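You operate a simulated robot arm through the tools that you are given. There is no shell and no other tool. Be economical: measure what you need, move in short steps, check, and stop when the job is done.

You run a simulated robot arm. Do the job below in one go: nothing can be reset, and whatever is moved stays where it is left.

JOB
Stand the folded cloth from the top of the long grey bench beside the white sensor. It goes on the side that lies toward x +0.0, y -1.0 (a direction in the base frame), with about 3 cm between them.

The check looks at the end state, three seconds after you hand in, the way a careful person would. Anything else that was tipped, shoved, dropped, spilled or broken makes it a failure.

ROBOT AND FRAMES
A 6-joint arm with a two-finger parallel gripper, fixed in place. Base frame: the origin is at the foot of the arm, x ahead of it, y to its left, z up; the work surface is at about z = 0.88. Units: m, rad, N and s.
With the tool pointing down near the work surface it reaches from about 0.26 to 0.66 m from the base axis. Its first joint turns from -1.152 to 1.152 rad. Payload 2.9 kg.
The tool frame sits at the grasp point between the pads (the TCP): z along the fingers, y along the line on which they close. The tips reach 0.03 m beyond it. Largest opening 0.11 m; finger width 0.02, thickness 0.01; the body of the gripper, 0.048 by 0.112 m, starts 0.055 m behind the TCP.
Orientation is that of the tool frame in the base frame, as a unit quaternion [x, y, z, w]. With the fingers straight down and closing along the base's y, the tool's x points along the base's -x, its y along +y and its z along -z.

CONTROLS
- The arm moves only by the tool servo_tool. Its argument "plan" is text: rows parted by semicolons, each of 7 numbers parted by spaces: the shift along the tool's x, y, z in units of 40 mm (1.0 is 40 mm), then the turn, a rotation vector about the tool's x, y, z in units of 6 degrees (1.0 is 6 degrees), then the gripper command, from -1 (shut) to 1 (fully open), values between in proportion. In form: dx dy dz ax ay az grip; .... A call has 1 to 20 rows; each row shifts and turns the commanded pose from where the row before left it, along the tool's axes as they then stand. A call with a number of a shift or a turn outside -1 to 1 is refused whole. Each row takes 0.2 s and may step no farther than 0.05 m and 0.15 rad from the row before; otherwise, or with a gripper value out of range, the whole call is refused. Where a pose cannot be reached the arm comes as near as it can. A force on the tool above 40 N (or 10 N above the force at the start of the call, whichever is more), or a blocked arm, ends the call early, and 0.2 s more pass. Each finger travels about 0.108 m/s and halts on what it meets, pressing with about 27 N; the grip force reading is that of the motor and also rises with nothing between the fingers. The clock runs only during rows and for 0.2 s after the last one: add rows that do not move to give the fingers time. The reply holds the time, the measured pose of the TCP, the force on the tool along the base axes, the opening and the grip force, in the units named above and with some noise, and new pictures: "pictures" is both (left out), scene, wrist or none.
- Cameras (640 x 400 px; columns grow to the right, rows downward): "scene" is fixed at [0.105, 0.4576, 1.3794]; the picture's right is [-0.44, -0.90, 0.00], its down [-0.58, 0.28, -0.76] and it looks along [0.69, -0.33, -0.65] (base axes); focal length 324 px, centre (320, 200). "wrist" rides on the gripper at [-0.036, 0, -0.057] in the tool frame; the picture's right is [0.00, -1.00, 0.00], its down [0.97, 0.00, -0.24] and it looks along [0.24, 0.00, 0.97] (tool axes); focal length 218 px, centre (320, 200).
- locate(camera, pixels): for up to 12 pixels [column, row] of the newest picture of that camera ("zoom" is the newest enlarged one), the place [x, y, z] in the base frame of the surface seen there, good to about 0.003 m, but the place of the scene camera against the robot may be out by one fixed shift of up to 0.018 m in any direction. The clock stands still meanwhile.
- enlarge(camera, box): a new picture of the part [left, top, right, bottom] of that camera's present view, enlarged. The clock stands still meanwhile.
- sign_off(): hands the job in; it is judged then, once.

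Keep the steps short. Do not move on a guess: measure, check each grasp and each placing, and mend mistakes. In all there are 60 turns and 120 pictures (those below and enlarged ones count). Leave the gripper open and the arm clear of the work at the hand-in unless told otherwise, and finish with a single line.

The tools are called after "Emit:" as a command line: name --argument value ..., lists and objects as JSON in quotes. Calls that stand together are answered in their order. servo_tool: Moves the arm, as the interface text tells. Its arguments: {"type":"object","properties":{"plan":{"type":"string"},"pictures":{"type":"string","enum":["both","scene","wrist","none"]}},"required":["plan"]} The other tools are called the same way: locate (camera, pixels) gives the place of the surface under pixels of a picture; enlarge (camera, box) takes an enlarged picture of a part of a camera's view; sign_off () hands the job in.

At the start:

```text
t: 0.0
tcp_pos: [0.4214, 0.1452, 1.1408]
orientation: [0.0, 1.0, 0.0, 0.0]
force: [0.4, 0.9, -0.9]
finger_gap: 0.1102
grip_force: 0.0
```

scene: 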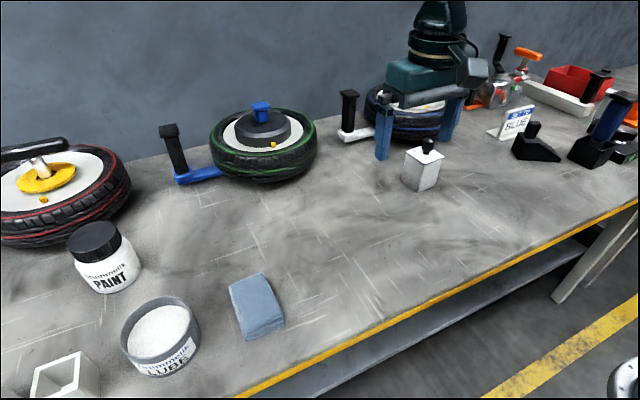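
wrist: 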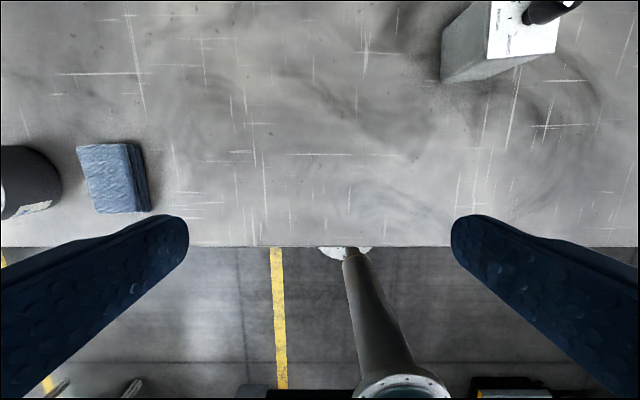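

I see the blue cloth at scene (257,305) and the white sensor at (422,168). I'll measure both and enlarge the views.

Emit:
locate --camera "scene" --pixels '[[231, 288], [265, 275], [284, 318], [246, 337], [257, 300], [405, 152], [437, 160], [406, 186], [419, 190], [437, 182], [428, 146], [480, 190]]'

Emit:
locate --camera "wrist" --pixels '[[78, 147], [127, 143], [138, 210], [97, 212], [150, 210], [143, 145], [490, 5], [489, 57], [556, 52], [442, 82], [110, 180], [300, 200]]'

Emit:
enlarge --camera "scene" --box '[350, 100, 510, 200]'

Emit:
enlarge --camera "scene" --box '[180, 250, 340, 350]'

```text
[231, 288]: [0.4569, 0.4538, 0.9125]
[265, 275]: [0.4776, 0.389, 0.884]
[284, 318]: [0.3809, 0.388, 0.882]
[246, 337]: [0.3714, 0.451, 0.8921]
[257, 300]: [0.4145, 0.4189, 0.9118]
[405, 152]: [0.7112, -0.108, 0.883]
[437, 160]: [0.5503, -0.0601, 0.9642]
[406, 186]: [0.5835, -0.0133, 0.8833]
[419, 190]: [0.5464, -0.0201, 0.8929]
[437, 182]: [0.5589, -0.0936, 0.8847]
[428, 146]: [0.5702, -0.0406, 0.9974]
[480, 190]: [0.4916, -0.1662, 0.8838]
```

```text
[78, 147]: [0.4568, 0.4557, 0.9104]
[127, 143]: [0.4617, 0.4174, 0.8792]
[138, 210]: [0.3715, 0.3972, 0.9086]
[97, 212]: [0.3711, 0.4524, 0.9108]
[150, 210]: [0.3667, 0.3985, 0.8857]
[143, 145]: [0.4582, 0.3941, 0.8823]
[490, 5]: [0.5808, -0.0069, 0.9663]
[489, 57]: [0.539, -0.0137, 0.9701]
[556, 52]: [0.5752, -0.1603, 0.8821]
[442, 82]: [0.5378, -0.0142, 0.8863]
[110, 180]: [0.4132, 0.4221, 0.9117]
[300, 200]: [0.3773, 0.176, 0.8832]
```

```text
4.00 times, centred on (430, 150) of scene
```

zoom: 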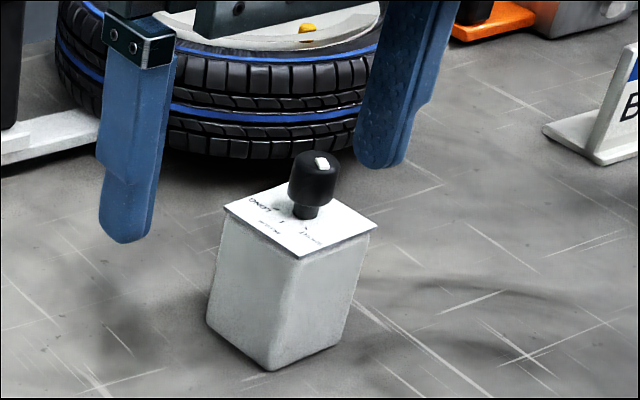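

```text
4.00 times, centred on (260, 300) of scene
```

zoom: 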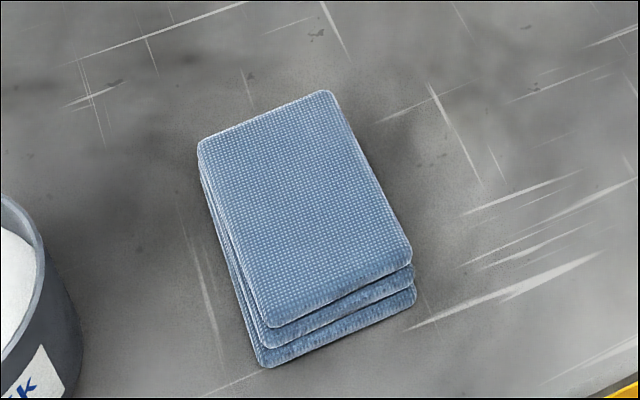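

Cloth is about 0.087 (x) by 0.057 (y) by 0.03 m, centred near (0.415, 0.427). Next I shift the arm along -y at the same height so the wrist camera sees the sensor and the target spot.

Emit:
servo_tool --plan "0 -1 0 0 0 0 1;0 -1 0 0 0 0 1;0 -1 0 0 0 0 1;0 -1 0 0 0 0 1;0 -1 0 0 0 0 1;0 -1 0 0 0 0 1;0 0 0 0 0 0 1;0 0 0 0 0 0 1"

```text
t: 1.8
tcp_pos: [0.4213, -0.0949, 1.1414]
orientation: [-0.001, 1.0, 0.0, 0.0]
force: [0.2, 0.2, 0.1]
finger_gap: 0.1098
grip_force: 0.1
```

scene: 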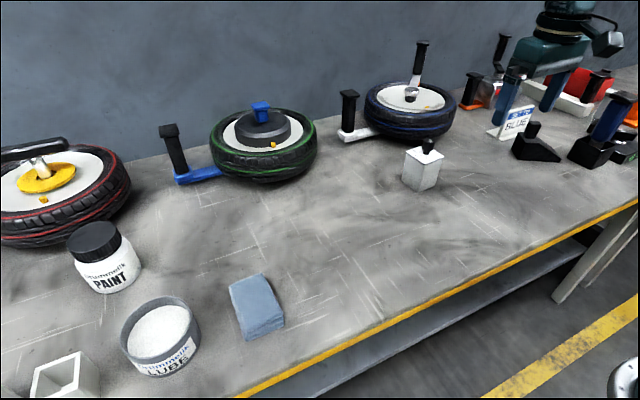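
wrist: 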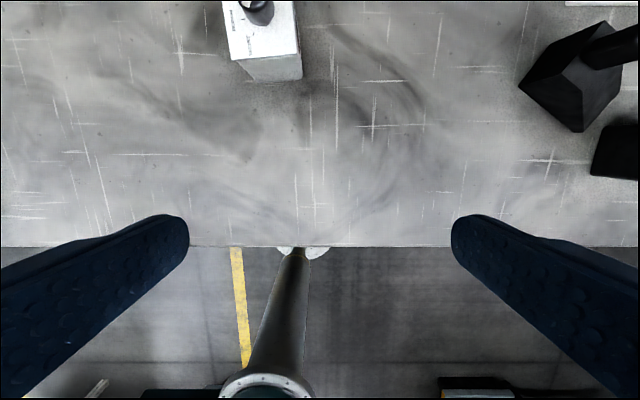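

The "frame" was the gripper itself. Now I measure the sensor at wrist (262,40) and its surroundings.

Emit:
locate --camera "wrist" --pixels '[[223, 4], [231, 59], [236, 60], [296, 54], [294, 4], [302, 78], [253, 80], [300, 50], [521, 90], [580, 130], [592, 170], [257, 5]]'

Emit:
enlarge --camera "scene" --box '[380, 120, 476, 200]'

Emit:
enlarge --camera "wrist" --box '[200, 0, 360, 100]'

```text
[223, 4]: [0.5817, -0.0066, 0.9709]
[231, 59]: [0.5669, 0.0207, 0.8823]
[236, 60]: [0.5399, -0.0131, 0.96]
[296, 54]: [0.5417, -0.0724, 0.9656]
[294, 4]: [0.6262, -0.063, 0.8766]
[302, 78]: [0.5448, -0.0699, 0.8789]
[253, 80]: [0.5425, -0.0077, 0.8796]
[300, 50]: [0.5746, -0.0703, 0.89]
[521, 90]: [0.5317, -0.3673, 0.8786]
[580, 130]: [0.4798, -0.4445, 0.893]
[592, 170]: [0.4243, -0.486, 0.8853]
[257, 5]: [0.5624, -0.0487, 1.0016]
```

```text
5.00 times, centred on (428, 160) of scene
```

zoom: 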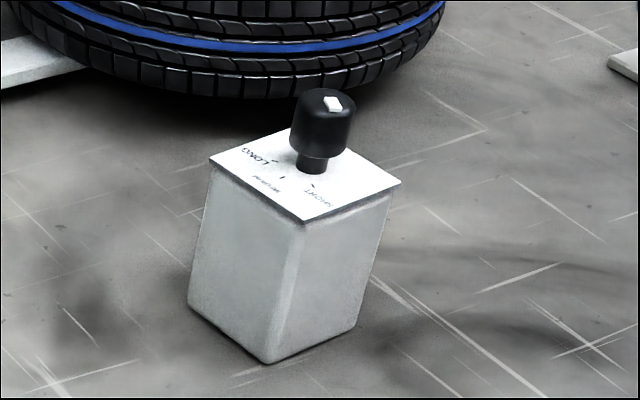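

```text
4.00 times, centred on (280, 50) of wrist
```

zoom: 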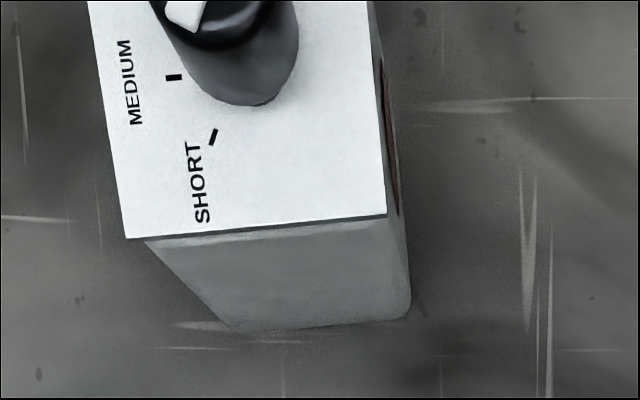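

Sensor box candidate spans about x 0.54–0.60, y -0.072 to -0.012. I'll check that no other white object could be "the white sensor".

Emit:
enlarge --camera "scene" --box '[460, 60, 640, 172]'

Emit:
enlarge --camera "scene" --box '[0, 280, 210, 400]'

Emit:
locate --camera "scene" --pixels '[[516, 120], [34, 370], [532, 150]]'

```text
3.56 times, centred on (550, 116) of scene
```

zoom: 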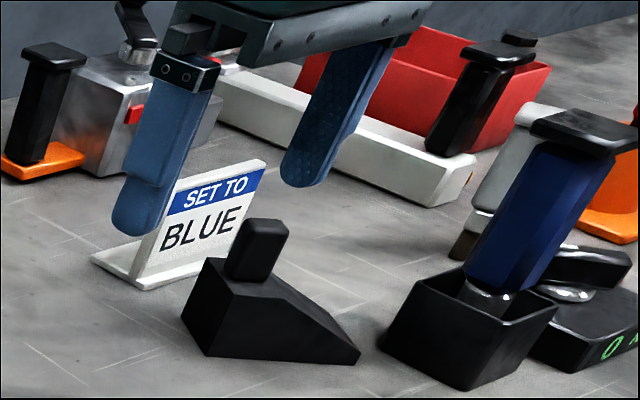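

```text
3.05 times, centred on (105, 340) of scene
```

zoom: 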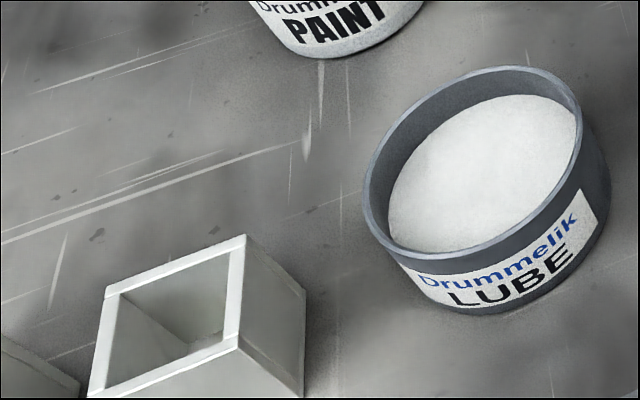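

```text
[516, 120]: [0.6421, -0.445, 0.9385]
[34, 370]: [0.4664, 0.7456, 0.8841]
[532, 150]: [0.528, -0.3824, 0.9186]
```

The knob box with a red lens on its -y face is the white sensor. Next, move back over the cloth (y +0.52) and then turn 90° about the tool z, so the fingers close along base x (the cloth's length) and the camera ends on the -y side.

Emit:
servo_tool --plan "0 1 0 0 0 0 1;0 1 0 0 0 0 1;0 1 0 0 0 0 1;0 1 0 0 0 0 1;0 1 0 0 0 0 1;0 1 0 0 0 0 1;0 1 0 0 0 0 1;0 1 0 0 0 0 1;0 1 0 0 0 0 1;0 1 0 0 0 0 1;0 1 0 0 0 0 1;0 1 0 0 0 0 1;0 1 0 0 0 0 1;0 0 0 0 0 0 1" --pictures "none"

Emit:
servo_tool --plan "0 0 0 0 0 1 1;0 0 0 0 0 1 1;0 0 0 0 0 1 1;0 0 0 0 0 1 1;0 0 0 0 0 1 1;0 0 0 0 0 1 1;0 0 0 0 0 1 1;0 0 0 0 0 1 1;0 0 0 0 0 1 1;0 0 0 0 0 1 1;0 0 0 0 0 1 1;0 0 0 0 0 1 1;0 0 0 0 0 1 1;0 0 0 0 0 1 1;0 0 0 0 0 1 1;0 0 0 0 0 0 1"

```text
t: 4.8
tcp_pos: [0.421, 0.4273, 1.1422]
orientation: [0.001, 1.0, 0.0, 0.0]
force: [-0.5, 0.4, 0.1]
finger_gap: 0.11
grip_force: 0.1
```

```text
t: 8.2
tcp_pos: [0.4212, 0.4243, 1.1411]
orientation: [0.708, 0.707, 0.0, 0.001]
force: [-0.4, 0.2, 0.8]
finger_gap: 0.1101
grip_force: 0.1
```

scene: 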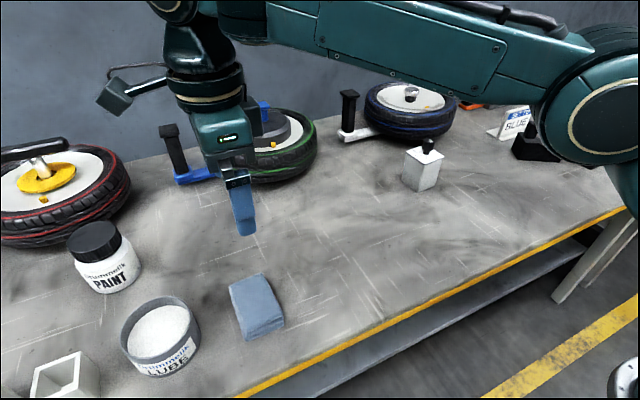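
wrist: 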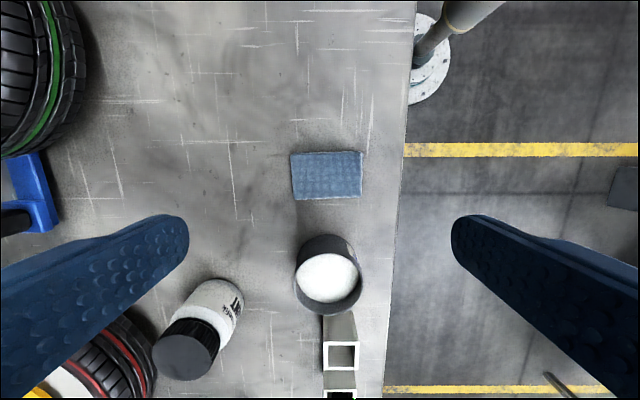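

Now the wrist shows the cloth at (327,176). I'll enlarge it and measure its top corners.

Emit:
enlarge --camera "wrist" --box '[256, 135, 384, 215]'

Emit:
locate --camera "wrist" --pixels '[[293, 158], [359, 154], [360, 192], [296, 196], [327, 176], [328, 237], [310, 240], [346, 238]]'

```text
5.00 times, centred on (320, 175) of wrist
```

zoom: 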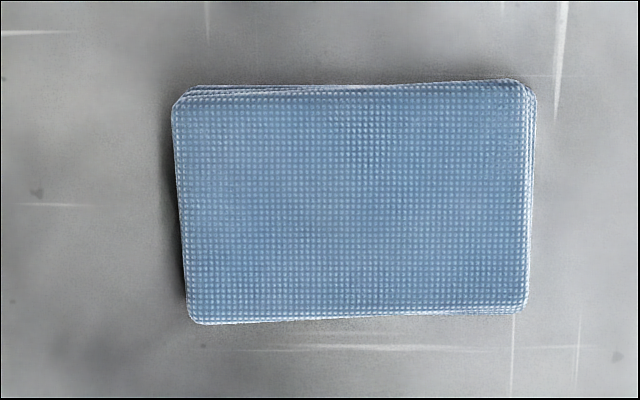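

```text
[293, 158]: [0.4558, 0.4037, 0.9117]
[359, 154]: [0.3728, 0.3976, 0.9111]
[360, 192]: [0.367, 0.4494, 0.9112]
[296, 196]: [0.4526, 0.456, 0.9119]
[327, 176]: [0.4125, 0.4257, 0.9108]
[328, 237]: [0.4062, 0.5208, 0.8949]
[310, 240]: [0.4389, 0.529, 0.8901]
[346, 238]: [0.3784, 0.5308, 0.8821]
```

Cloth centre is (0.4125, 0.4257), top z 0.911, turned about 2° from base x. I align (−8.7 mm in x, −2° turn) and descend to TCP z ≈ 0.955 for a check.

Emit:
servo_tool --plan "0.035 -0.22 0 0 0 -0.35 1;0 0 0.9 0 0 0 1;0 0 0.9 0 0 0 1;0 0 0.9 0 0 0 1;0 0 0.9 0 0 0 1;0 0 0.6 0 0 0 1;0 0 0.45 0 0 0 1;0 0 0 0 0 0 1;0 0 0 0 0 0 1"

```text
t: 10.2
tcp_pos: [0.4118, 0.4254, 0.9535]
orientation: [0.694, 0.72, 0.001, 0.001]
force: [-0.4, -0.2, -0.1]
finger_gap: 0.1103
grip_force: 0.0
```

scene: 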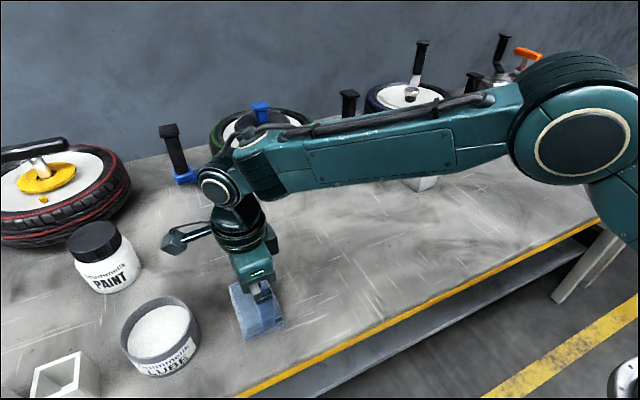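
wrist: 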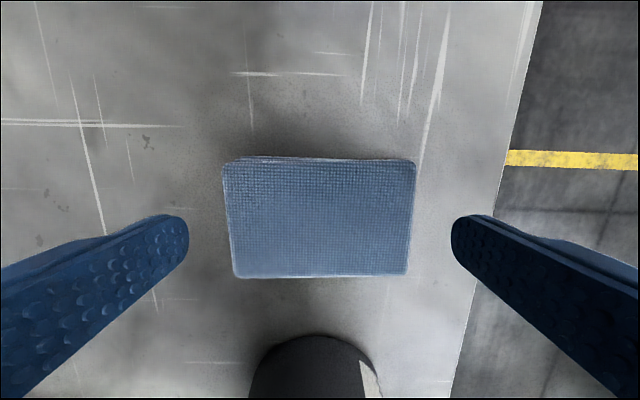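

Cloth is centred between the fingers (column 319) and square to them. Descend 37 mm to TCP z ≈ 0.916 (tips ≈ 4 mm above the bench).

Emit:
servo_tool --plan "0 0 0.5 0 0 0 1;0 0 0.43 0 0 0 1;0 0 0 0 0 0 1;0 0 0 0 0 0 1"

```text
t: 11.2
tcp_pos: [0.4132, 0.427, 0.9163]
orientation: [0.694, 0.72, 0.0, 0.0]
force: [1.0, -0.7, -0.3]
finger_gap: 0.1101
grip_force: 0.1
```

scene: 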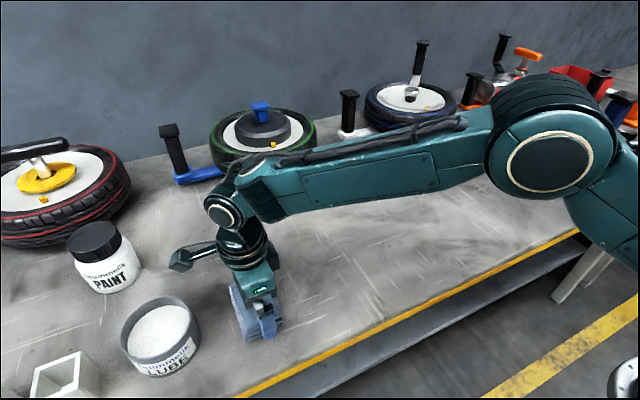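
wrist: 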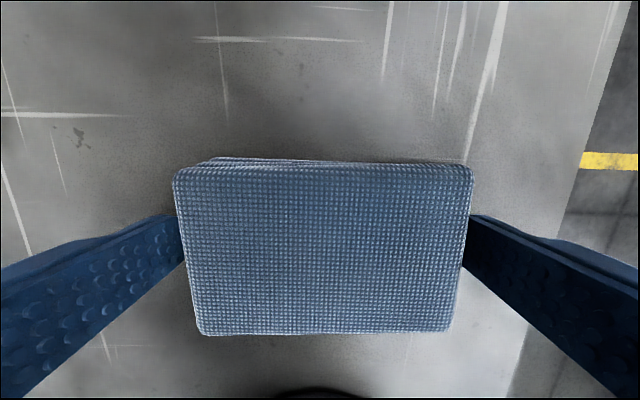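

Fingers straddle the cloth without touching. Now I shut the gripper in place.

Emit:
servo_tool --plan "0 0 0 0 0 0 -1;0 0 0 0 0 0 -1;0 0 0 0 0 0 -1;0 0 0 0 0 0 -1"

```text
t: 12.2
tcp_pos: [0.4135, 0.4268, 0.9163]
orientation: [0.694, 0.72, 0.0, -0.001]
force: [-0.3, -0.8, -0.3]
finger_gap: 0.0994
grip_force: 27.0
```

scene: 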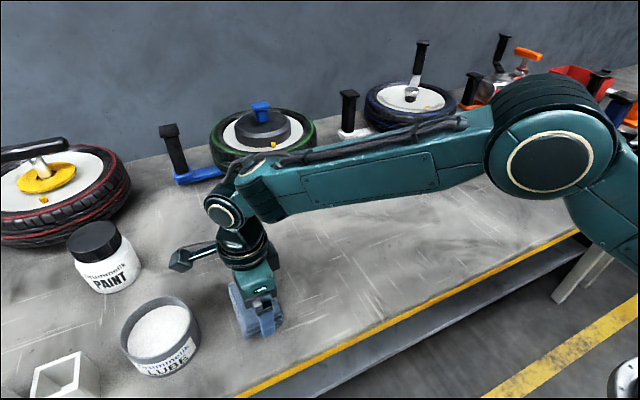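
wrist: 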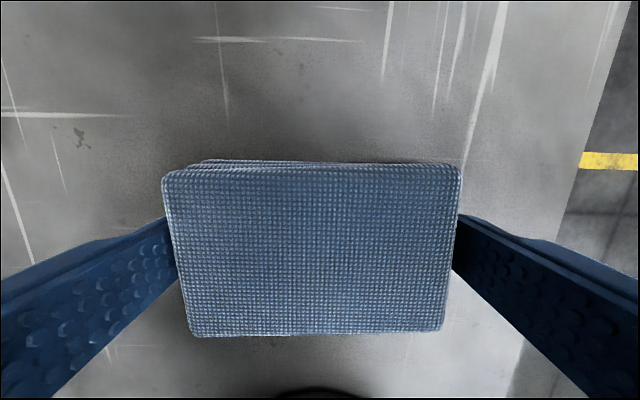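

Gap 0.099 with 27 N: the stack is held (layers are slightly offset). Lift 40 mm and check.

Emit:
servo_tool --plan "0 0 -0.3 0 0 0 -1;0 0 -0.6 0 0 0 -1;0 0 -0.6 0 0 0 -1;0 0 0 0 0 0 -1"

```text
t: 13.2
tcp_pos: [0.4124, 0.4271, 0.9772]
orientation: [0.694, 0.72, -0.001, 0.0]
force: [-0.4, -0.8, -1.0]
finger_gap: 0.0996
grip_force: 26.9
```

scene: 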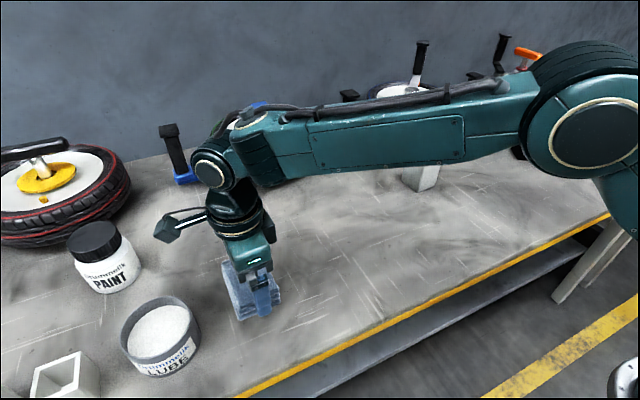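
wrist: 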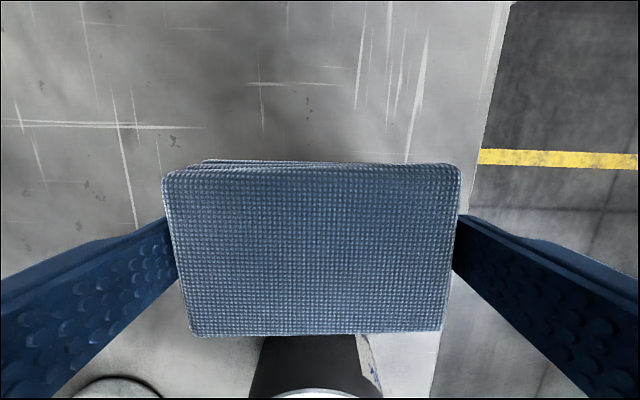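

Held firmly. Raise to z ≈ 1.14, then travel toward above (0.57, -0.134).

Emit:
servo_tool --plan "0 0 -0.8 0 0 0 -1;0 0 -0.9 0 0 0 -1;0 0 -0.9 0 0 0 -1;0 0 -0.9 0 0 0 -1;0 0 -0.5 0 0 0 -1;0 0 0 0 0 0 -1" --pictures "none"

Emit:
servo_tool --plan "-0.885 0.2145 0 0 0 0 -1;-0.885 0.2145 0 0 0 0 -1;-0.885 0.2145 0 0 0 0 -1;-0.885 0.2145 0 0 0 0 -1;-0.885 0.2145 0 0 0 0 -1;-0.885 0.2145 0 0 0 0 -1;-0.885 0.2145 0 0 0 0 -1;-0.885 0.2145 0 0 0 0 -1;-0.885 0.2145 0 0 0 0 -1;-0.885 0.2145 0 0 0 0 -1;-0.885 0.2145 0 0 0 0 -1;-0.885 0.2145 0 0 0 0 -1;-0.885 0.2145 0 0 0 0 -1;-0.885 0.2145 0 0 0 0 -1;-0.885 0.2145 0 0 0 0 -1;-0.885 0.2145 0 0 0 0 -1;0 0 0 0 0 0 -1;0 0 0 0 0 0 -1"

```text
t: 14.6
tcp_pos: [0.4121, 0.4244, 1.1361]
orientation: [0.694, 0.72, 0.0, 0.0]
force: [0.1, 0.1, -0.8]
finger_gap: 0.0991
grip_force: 26.8
```

```text
t: 18.4
tcp_pos: [0.5721, -0.135, 1.1346]
orientation: [0.694, 0.72, -0.001, 0.0]
force: [-0.1, 0.2, -0.4]
finger_gap: 0.0993
grip_force: 27.4
```

scene: 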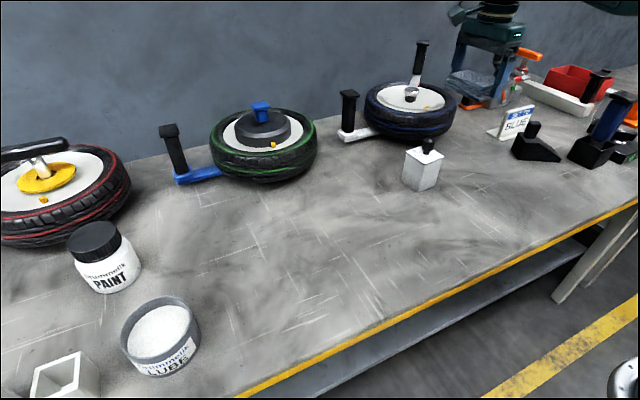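
wrist: 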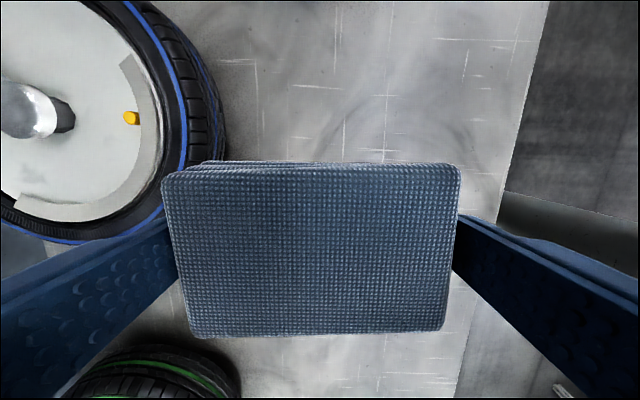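

The wheel's edge shows at wrist (222,130); I measure its clearance and the sensor again from the scene view, and the cloth's edges in the grip.

Emit:
locate --camera "wrist" --pixels '[[222, 130], [218, 100], [212, 70], [226, 150], [176, 185], [448, 170], [192, 333], [438, 328], [320, 335], [320, 164], [235, 120]]'

Emit:
locate --camera "scene" --pixels '[[440, 161], [441, 160], [422, 163], [405, 152], [419, 188], [436, 183], [415, 139], [440, 137], [438, 174], [425, 175]]'

Emit:
enlarge --camera "scene" --box '[380, 120, 476, 200]'

```text
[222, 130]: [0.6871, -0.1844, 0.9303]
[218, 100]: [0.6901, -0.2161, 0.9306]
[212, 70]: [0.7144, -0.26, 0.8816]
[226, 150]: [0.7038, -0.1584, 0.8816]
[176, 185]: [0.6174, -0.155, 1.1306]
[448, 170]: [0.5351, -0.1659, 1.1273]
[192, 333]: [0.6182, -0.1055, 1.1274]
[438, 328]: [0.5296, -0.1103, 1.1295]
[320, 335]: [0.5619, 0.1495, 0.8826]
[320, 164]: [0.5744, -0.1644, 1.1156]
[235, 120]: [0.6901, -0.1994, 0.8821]
```

```text
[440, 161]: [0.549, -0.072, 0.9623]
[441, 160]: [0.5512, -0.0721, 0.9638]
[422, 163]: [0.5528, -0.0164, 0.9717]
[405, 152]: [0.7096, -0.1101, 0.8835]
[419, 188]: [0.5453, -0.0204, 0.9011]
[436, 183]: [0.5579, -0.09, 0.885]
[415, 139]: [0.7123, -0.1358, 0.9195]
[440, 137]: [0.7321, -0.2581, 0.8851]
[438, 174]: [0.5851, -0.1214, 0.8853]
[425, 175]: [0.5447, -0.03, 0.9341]
```

```text
5.00 times, centred on (428, 160) of scene
```

zoom: 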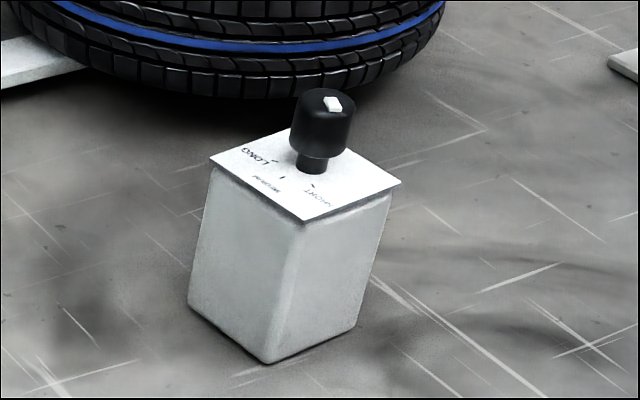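

Wheel edge is at x ≥ 0.687, so fingers (≤0.64) are clear. I check the sensor's far -y plate edge in the zoom.

Emit:
locate --camera "zoom" --pixels '[[355, 155], [368, 164], [394, 182], [375, 168], [214, 158], [305, 217], [290, 140], [384, 176]]'

```text
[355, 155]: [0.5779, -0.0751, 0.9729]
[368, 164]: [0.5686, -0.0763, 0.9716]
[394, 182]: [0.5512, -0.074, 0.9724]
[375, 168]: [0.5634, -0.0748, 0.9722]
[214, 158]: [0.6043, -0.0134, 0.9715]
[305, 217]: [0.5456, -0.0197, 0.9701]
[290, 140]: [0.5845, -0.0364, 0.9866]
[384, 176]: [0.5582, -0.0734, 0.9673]
```

Sensor's -y face is at about y -0.071 to -0.072 and cloth's facing edge at -0.105. Shift 2 mm toward the sensor and lower to z ≈ 0.945, then look.

Emit:
servo_tool --plan "0.05 0 0.8 0 0 0 -1;0 0 0.9 0 0 0 -1;0 0 0.9 0 0 0 -1;0 0 0.9 0 0 0 -1;0 0 0.7 0 0 0 -1;0 0 0.5 0 0 0 -1;0 0 0 0 0 0 -1;0 0 0 0 0 0 -1"

```text
t: 20.2
tcp_pos: [0.5718, -0.1325, 0.9502]
orientation: [0.693, 0.721, 0.0, -0.001]
force: [-0.2, 0.8, -1.0]
finger_gap: 0.0993
grip_force: 26.4
```

scene: 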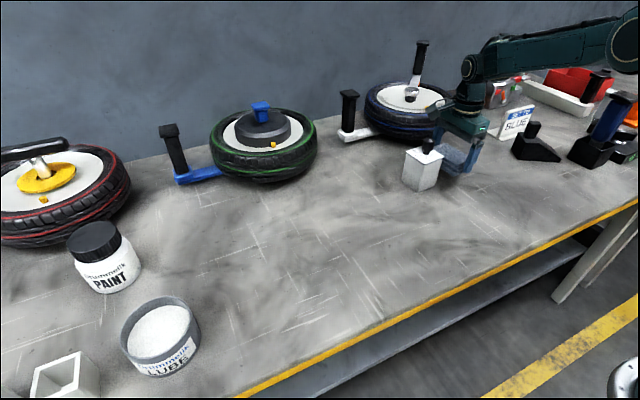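
wrist: 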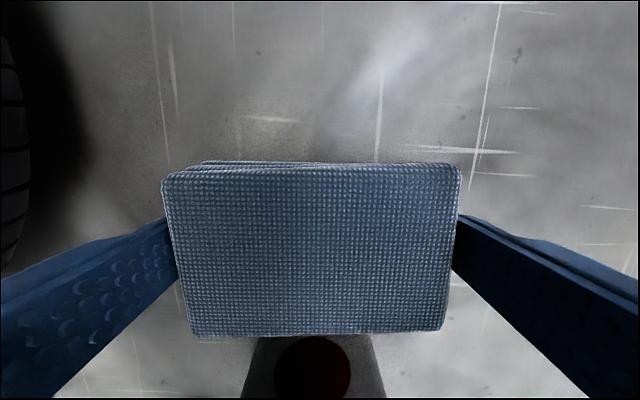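

Sensor's lens face is seen centred below the cloth at wrist (312,370), with clearance. Lower the remaining 33 mm, slowing down.

Emit:
servo_tool --plan "0 0 0.4 0 0 0 -1;0 0 0.3 0 0 0 -1;0 0 0.11 0 0 0 -1;0 0 0 0 0 0 -1;0 0 0 0 0 0 -1"

Emit:
enlarge --camera "scene" --box '[380, 110, 508, 190]'

```text
t: 21.4
tcp_pos: [0.5705, -0.1317, 0.9172]
orientation: [0.694, 0.72, 0.0, 0.0]
force: [0.7, -0.2, 0.0]
finger_gap: 0.0992
grip_force: 26.6
```

scene: 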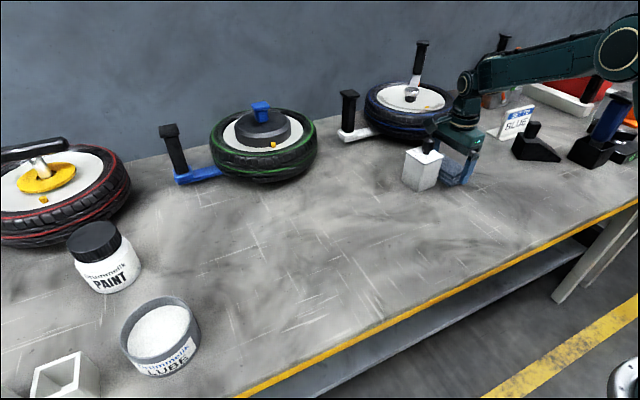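
wrist: 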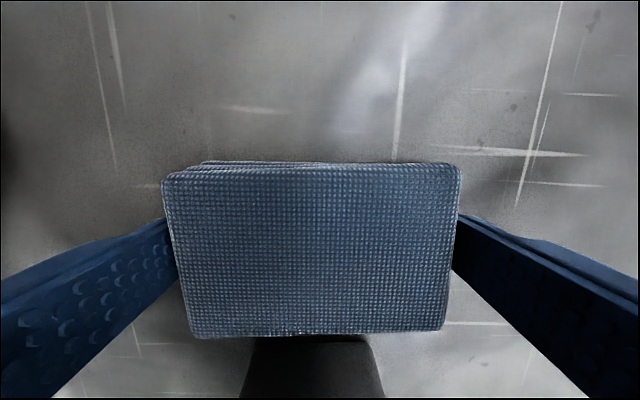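

```text
5.00 times, centred on (444, 150) of scene
```

zoom: 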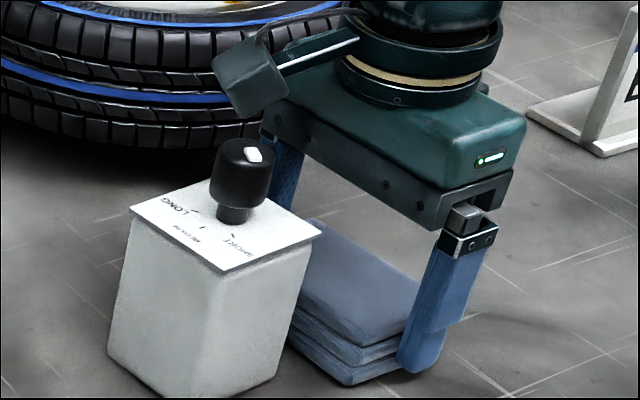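

Cloth is about 1 mm above / at the bench. Lower 1 mm and open the gripper fully.

Emit:
servo_tool --plan "0 0 0.025 0 0 0 -1;0 0 0 0 0 0 -1;0 0 0 0 0 0 0.9;0 0 0 0 0 0 1;0 0 0 0 0 0 1;0 0 0 0 0 0 1"

```text
t: 22.8
tcp_pos: [0.5703, -0.1329, 0.9164]
orientation: [0.694, 0.72, 0.001, 0.0]
force: [0.4, 0.7, 0.4]
finger_gap: 0.1102
grip_force: 0.0
```

scene: 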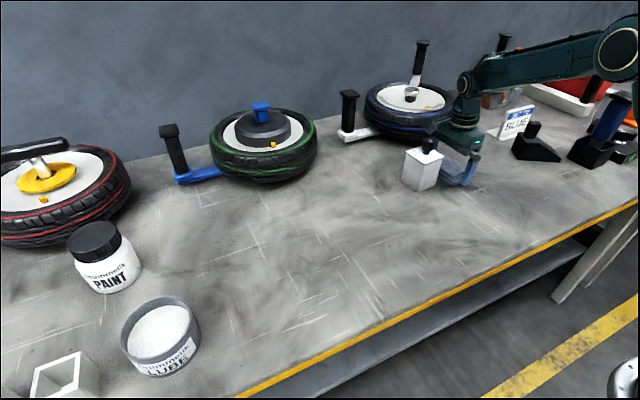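
wrist: 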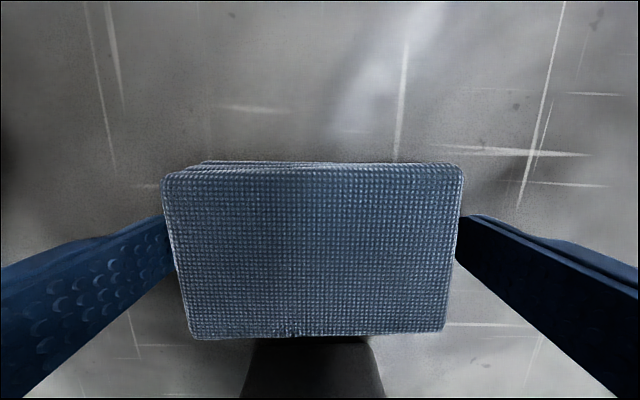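

Released. The cloth sits slightly nearer the left (+x) finger, so I centre by 2 mm and then rise straight up.

Emit:
servo_tool --plan "0 0.05 0 0 0 0 1;0 0 -0.25 0 0 0 1;0 0 -0.4 0 0 0 1;0 0 -0.7 0 0 0 1;0 0 -0.9 0 0 0 1;0 0 -0.9 0 0 0 1;0 0 -0.9 0 0 0 1;0 0 -0.9 0 0 0 1;0 0 -0.7 0 0 0 1;0 0 0 0 0 0 1"

Emit:
enlarge --camera "scene" --box '[380, 110, 508, 190]'

Emit:
enlarge --camera "wrist" --box '[240, 130, 400, 230]'

```text
t: 25.0
tcp_pos: [0.5731, -0.1311, 1.1435]
orientation: [0.694, 0.72, 0.0, 0.0]
force: [-0.5, -1.1, -0.1]
finger_gap: 0.1097
grip_force: 0.1
```

scene: 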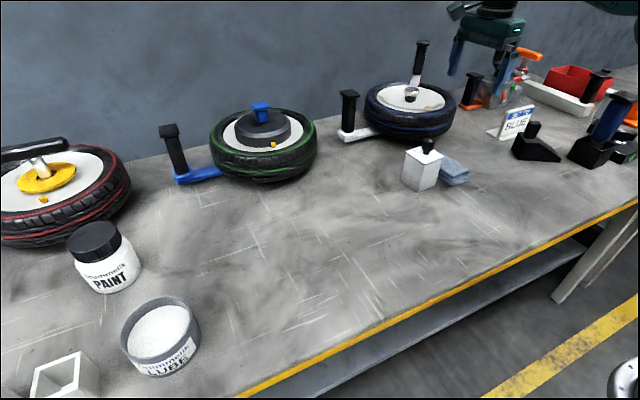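
wrist: 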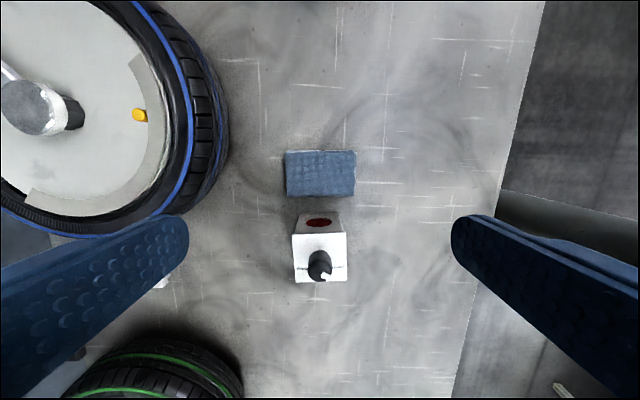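

```text
5.00 times, centred on (444, 150) of scene
```

zoom: 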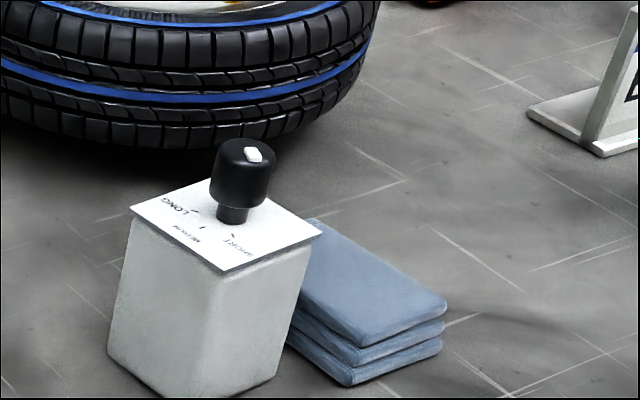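

```text
4.00 times, centred on (320, 180) of wrist
```

zoom: 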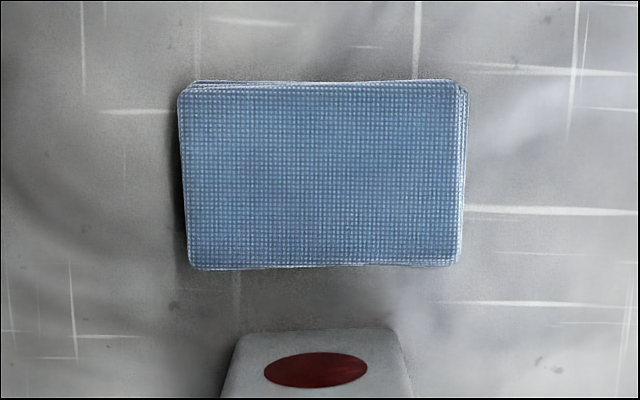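

I measure the final gap from the zoom: the cloth's lower edge (row ≈ 265) against the sensor's base edge (row ≈ 332).

Emit:
locate --camera "zoom" --pixels '[[320, 260], [250, 263], [400, 260], [320, 280], [320, 320], [310, 336], [260, 338], [380, 335], [320, 90], [320, 272]]'

Emit:
locate --camera "wrist" --pixels '[[320, 194], [320, 192], [320, 214], [310, 235], [330, 234], [296, 236], [344, 234], [300, 190], [345, 190], [294, 280], [344, 280]]'

```text
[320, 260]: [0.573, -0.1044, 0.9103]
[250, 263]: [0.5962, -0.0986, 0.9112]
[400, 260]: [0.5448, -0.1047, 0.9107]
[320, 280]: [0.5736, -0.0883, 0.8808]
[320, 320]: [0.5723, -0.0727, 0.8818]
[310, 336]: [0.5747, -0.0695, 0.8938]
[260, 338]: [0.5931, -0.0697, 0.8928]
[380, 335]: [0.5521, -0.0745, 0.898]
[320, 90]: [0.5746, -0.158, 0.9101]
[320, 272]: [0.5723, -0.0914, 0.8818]
```

```text
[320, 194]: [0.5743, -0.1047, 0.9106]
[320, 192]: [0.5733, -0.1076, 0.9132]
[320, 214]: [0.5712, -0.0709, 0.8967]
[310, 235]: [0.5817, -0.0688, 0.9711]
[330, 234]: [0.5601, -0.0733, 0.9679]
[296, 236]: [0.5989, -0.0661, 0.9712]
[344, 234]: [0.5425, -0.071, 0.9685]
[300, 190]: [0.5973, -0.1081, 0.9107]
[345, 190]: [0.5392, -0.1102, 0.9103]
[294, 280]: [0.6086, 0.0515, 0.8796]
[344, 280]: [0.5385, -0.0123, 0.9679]
```

The gap reads about 0.03 m: cloth edge at y ≈ -0.101, sensor face at ≈ -0.071. The cloth lies flat and lines up with the sensor in x, and nothing else has moved. The gripper is open and well above the bench, so I hand in.

Emit:
sign_off

```text
The job is handed in.
```

The folded cloth is on the bench on the -y side of the white sensor, about 3 cm from it, with nothing else disturbed; the job is handed in.
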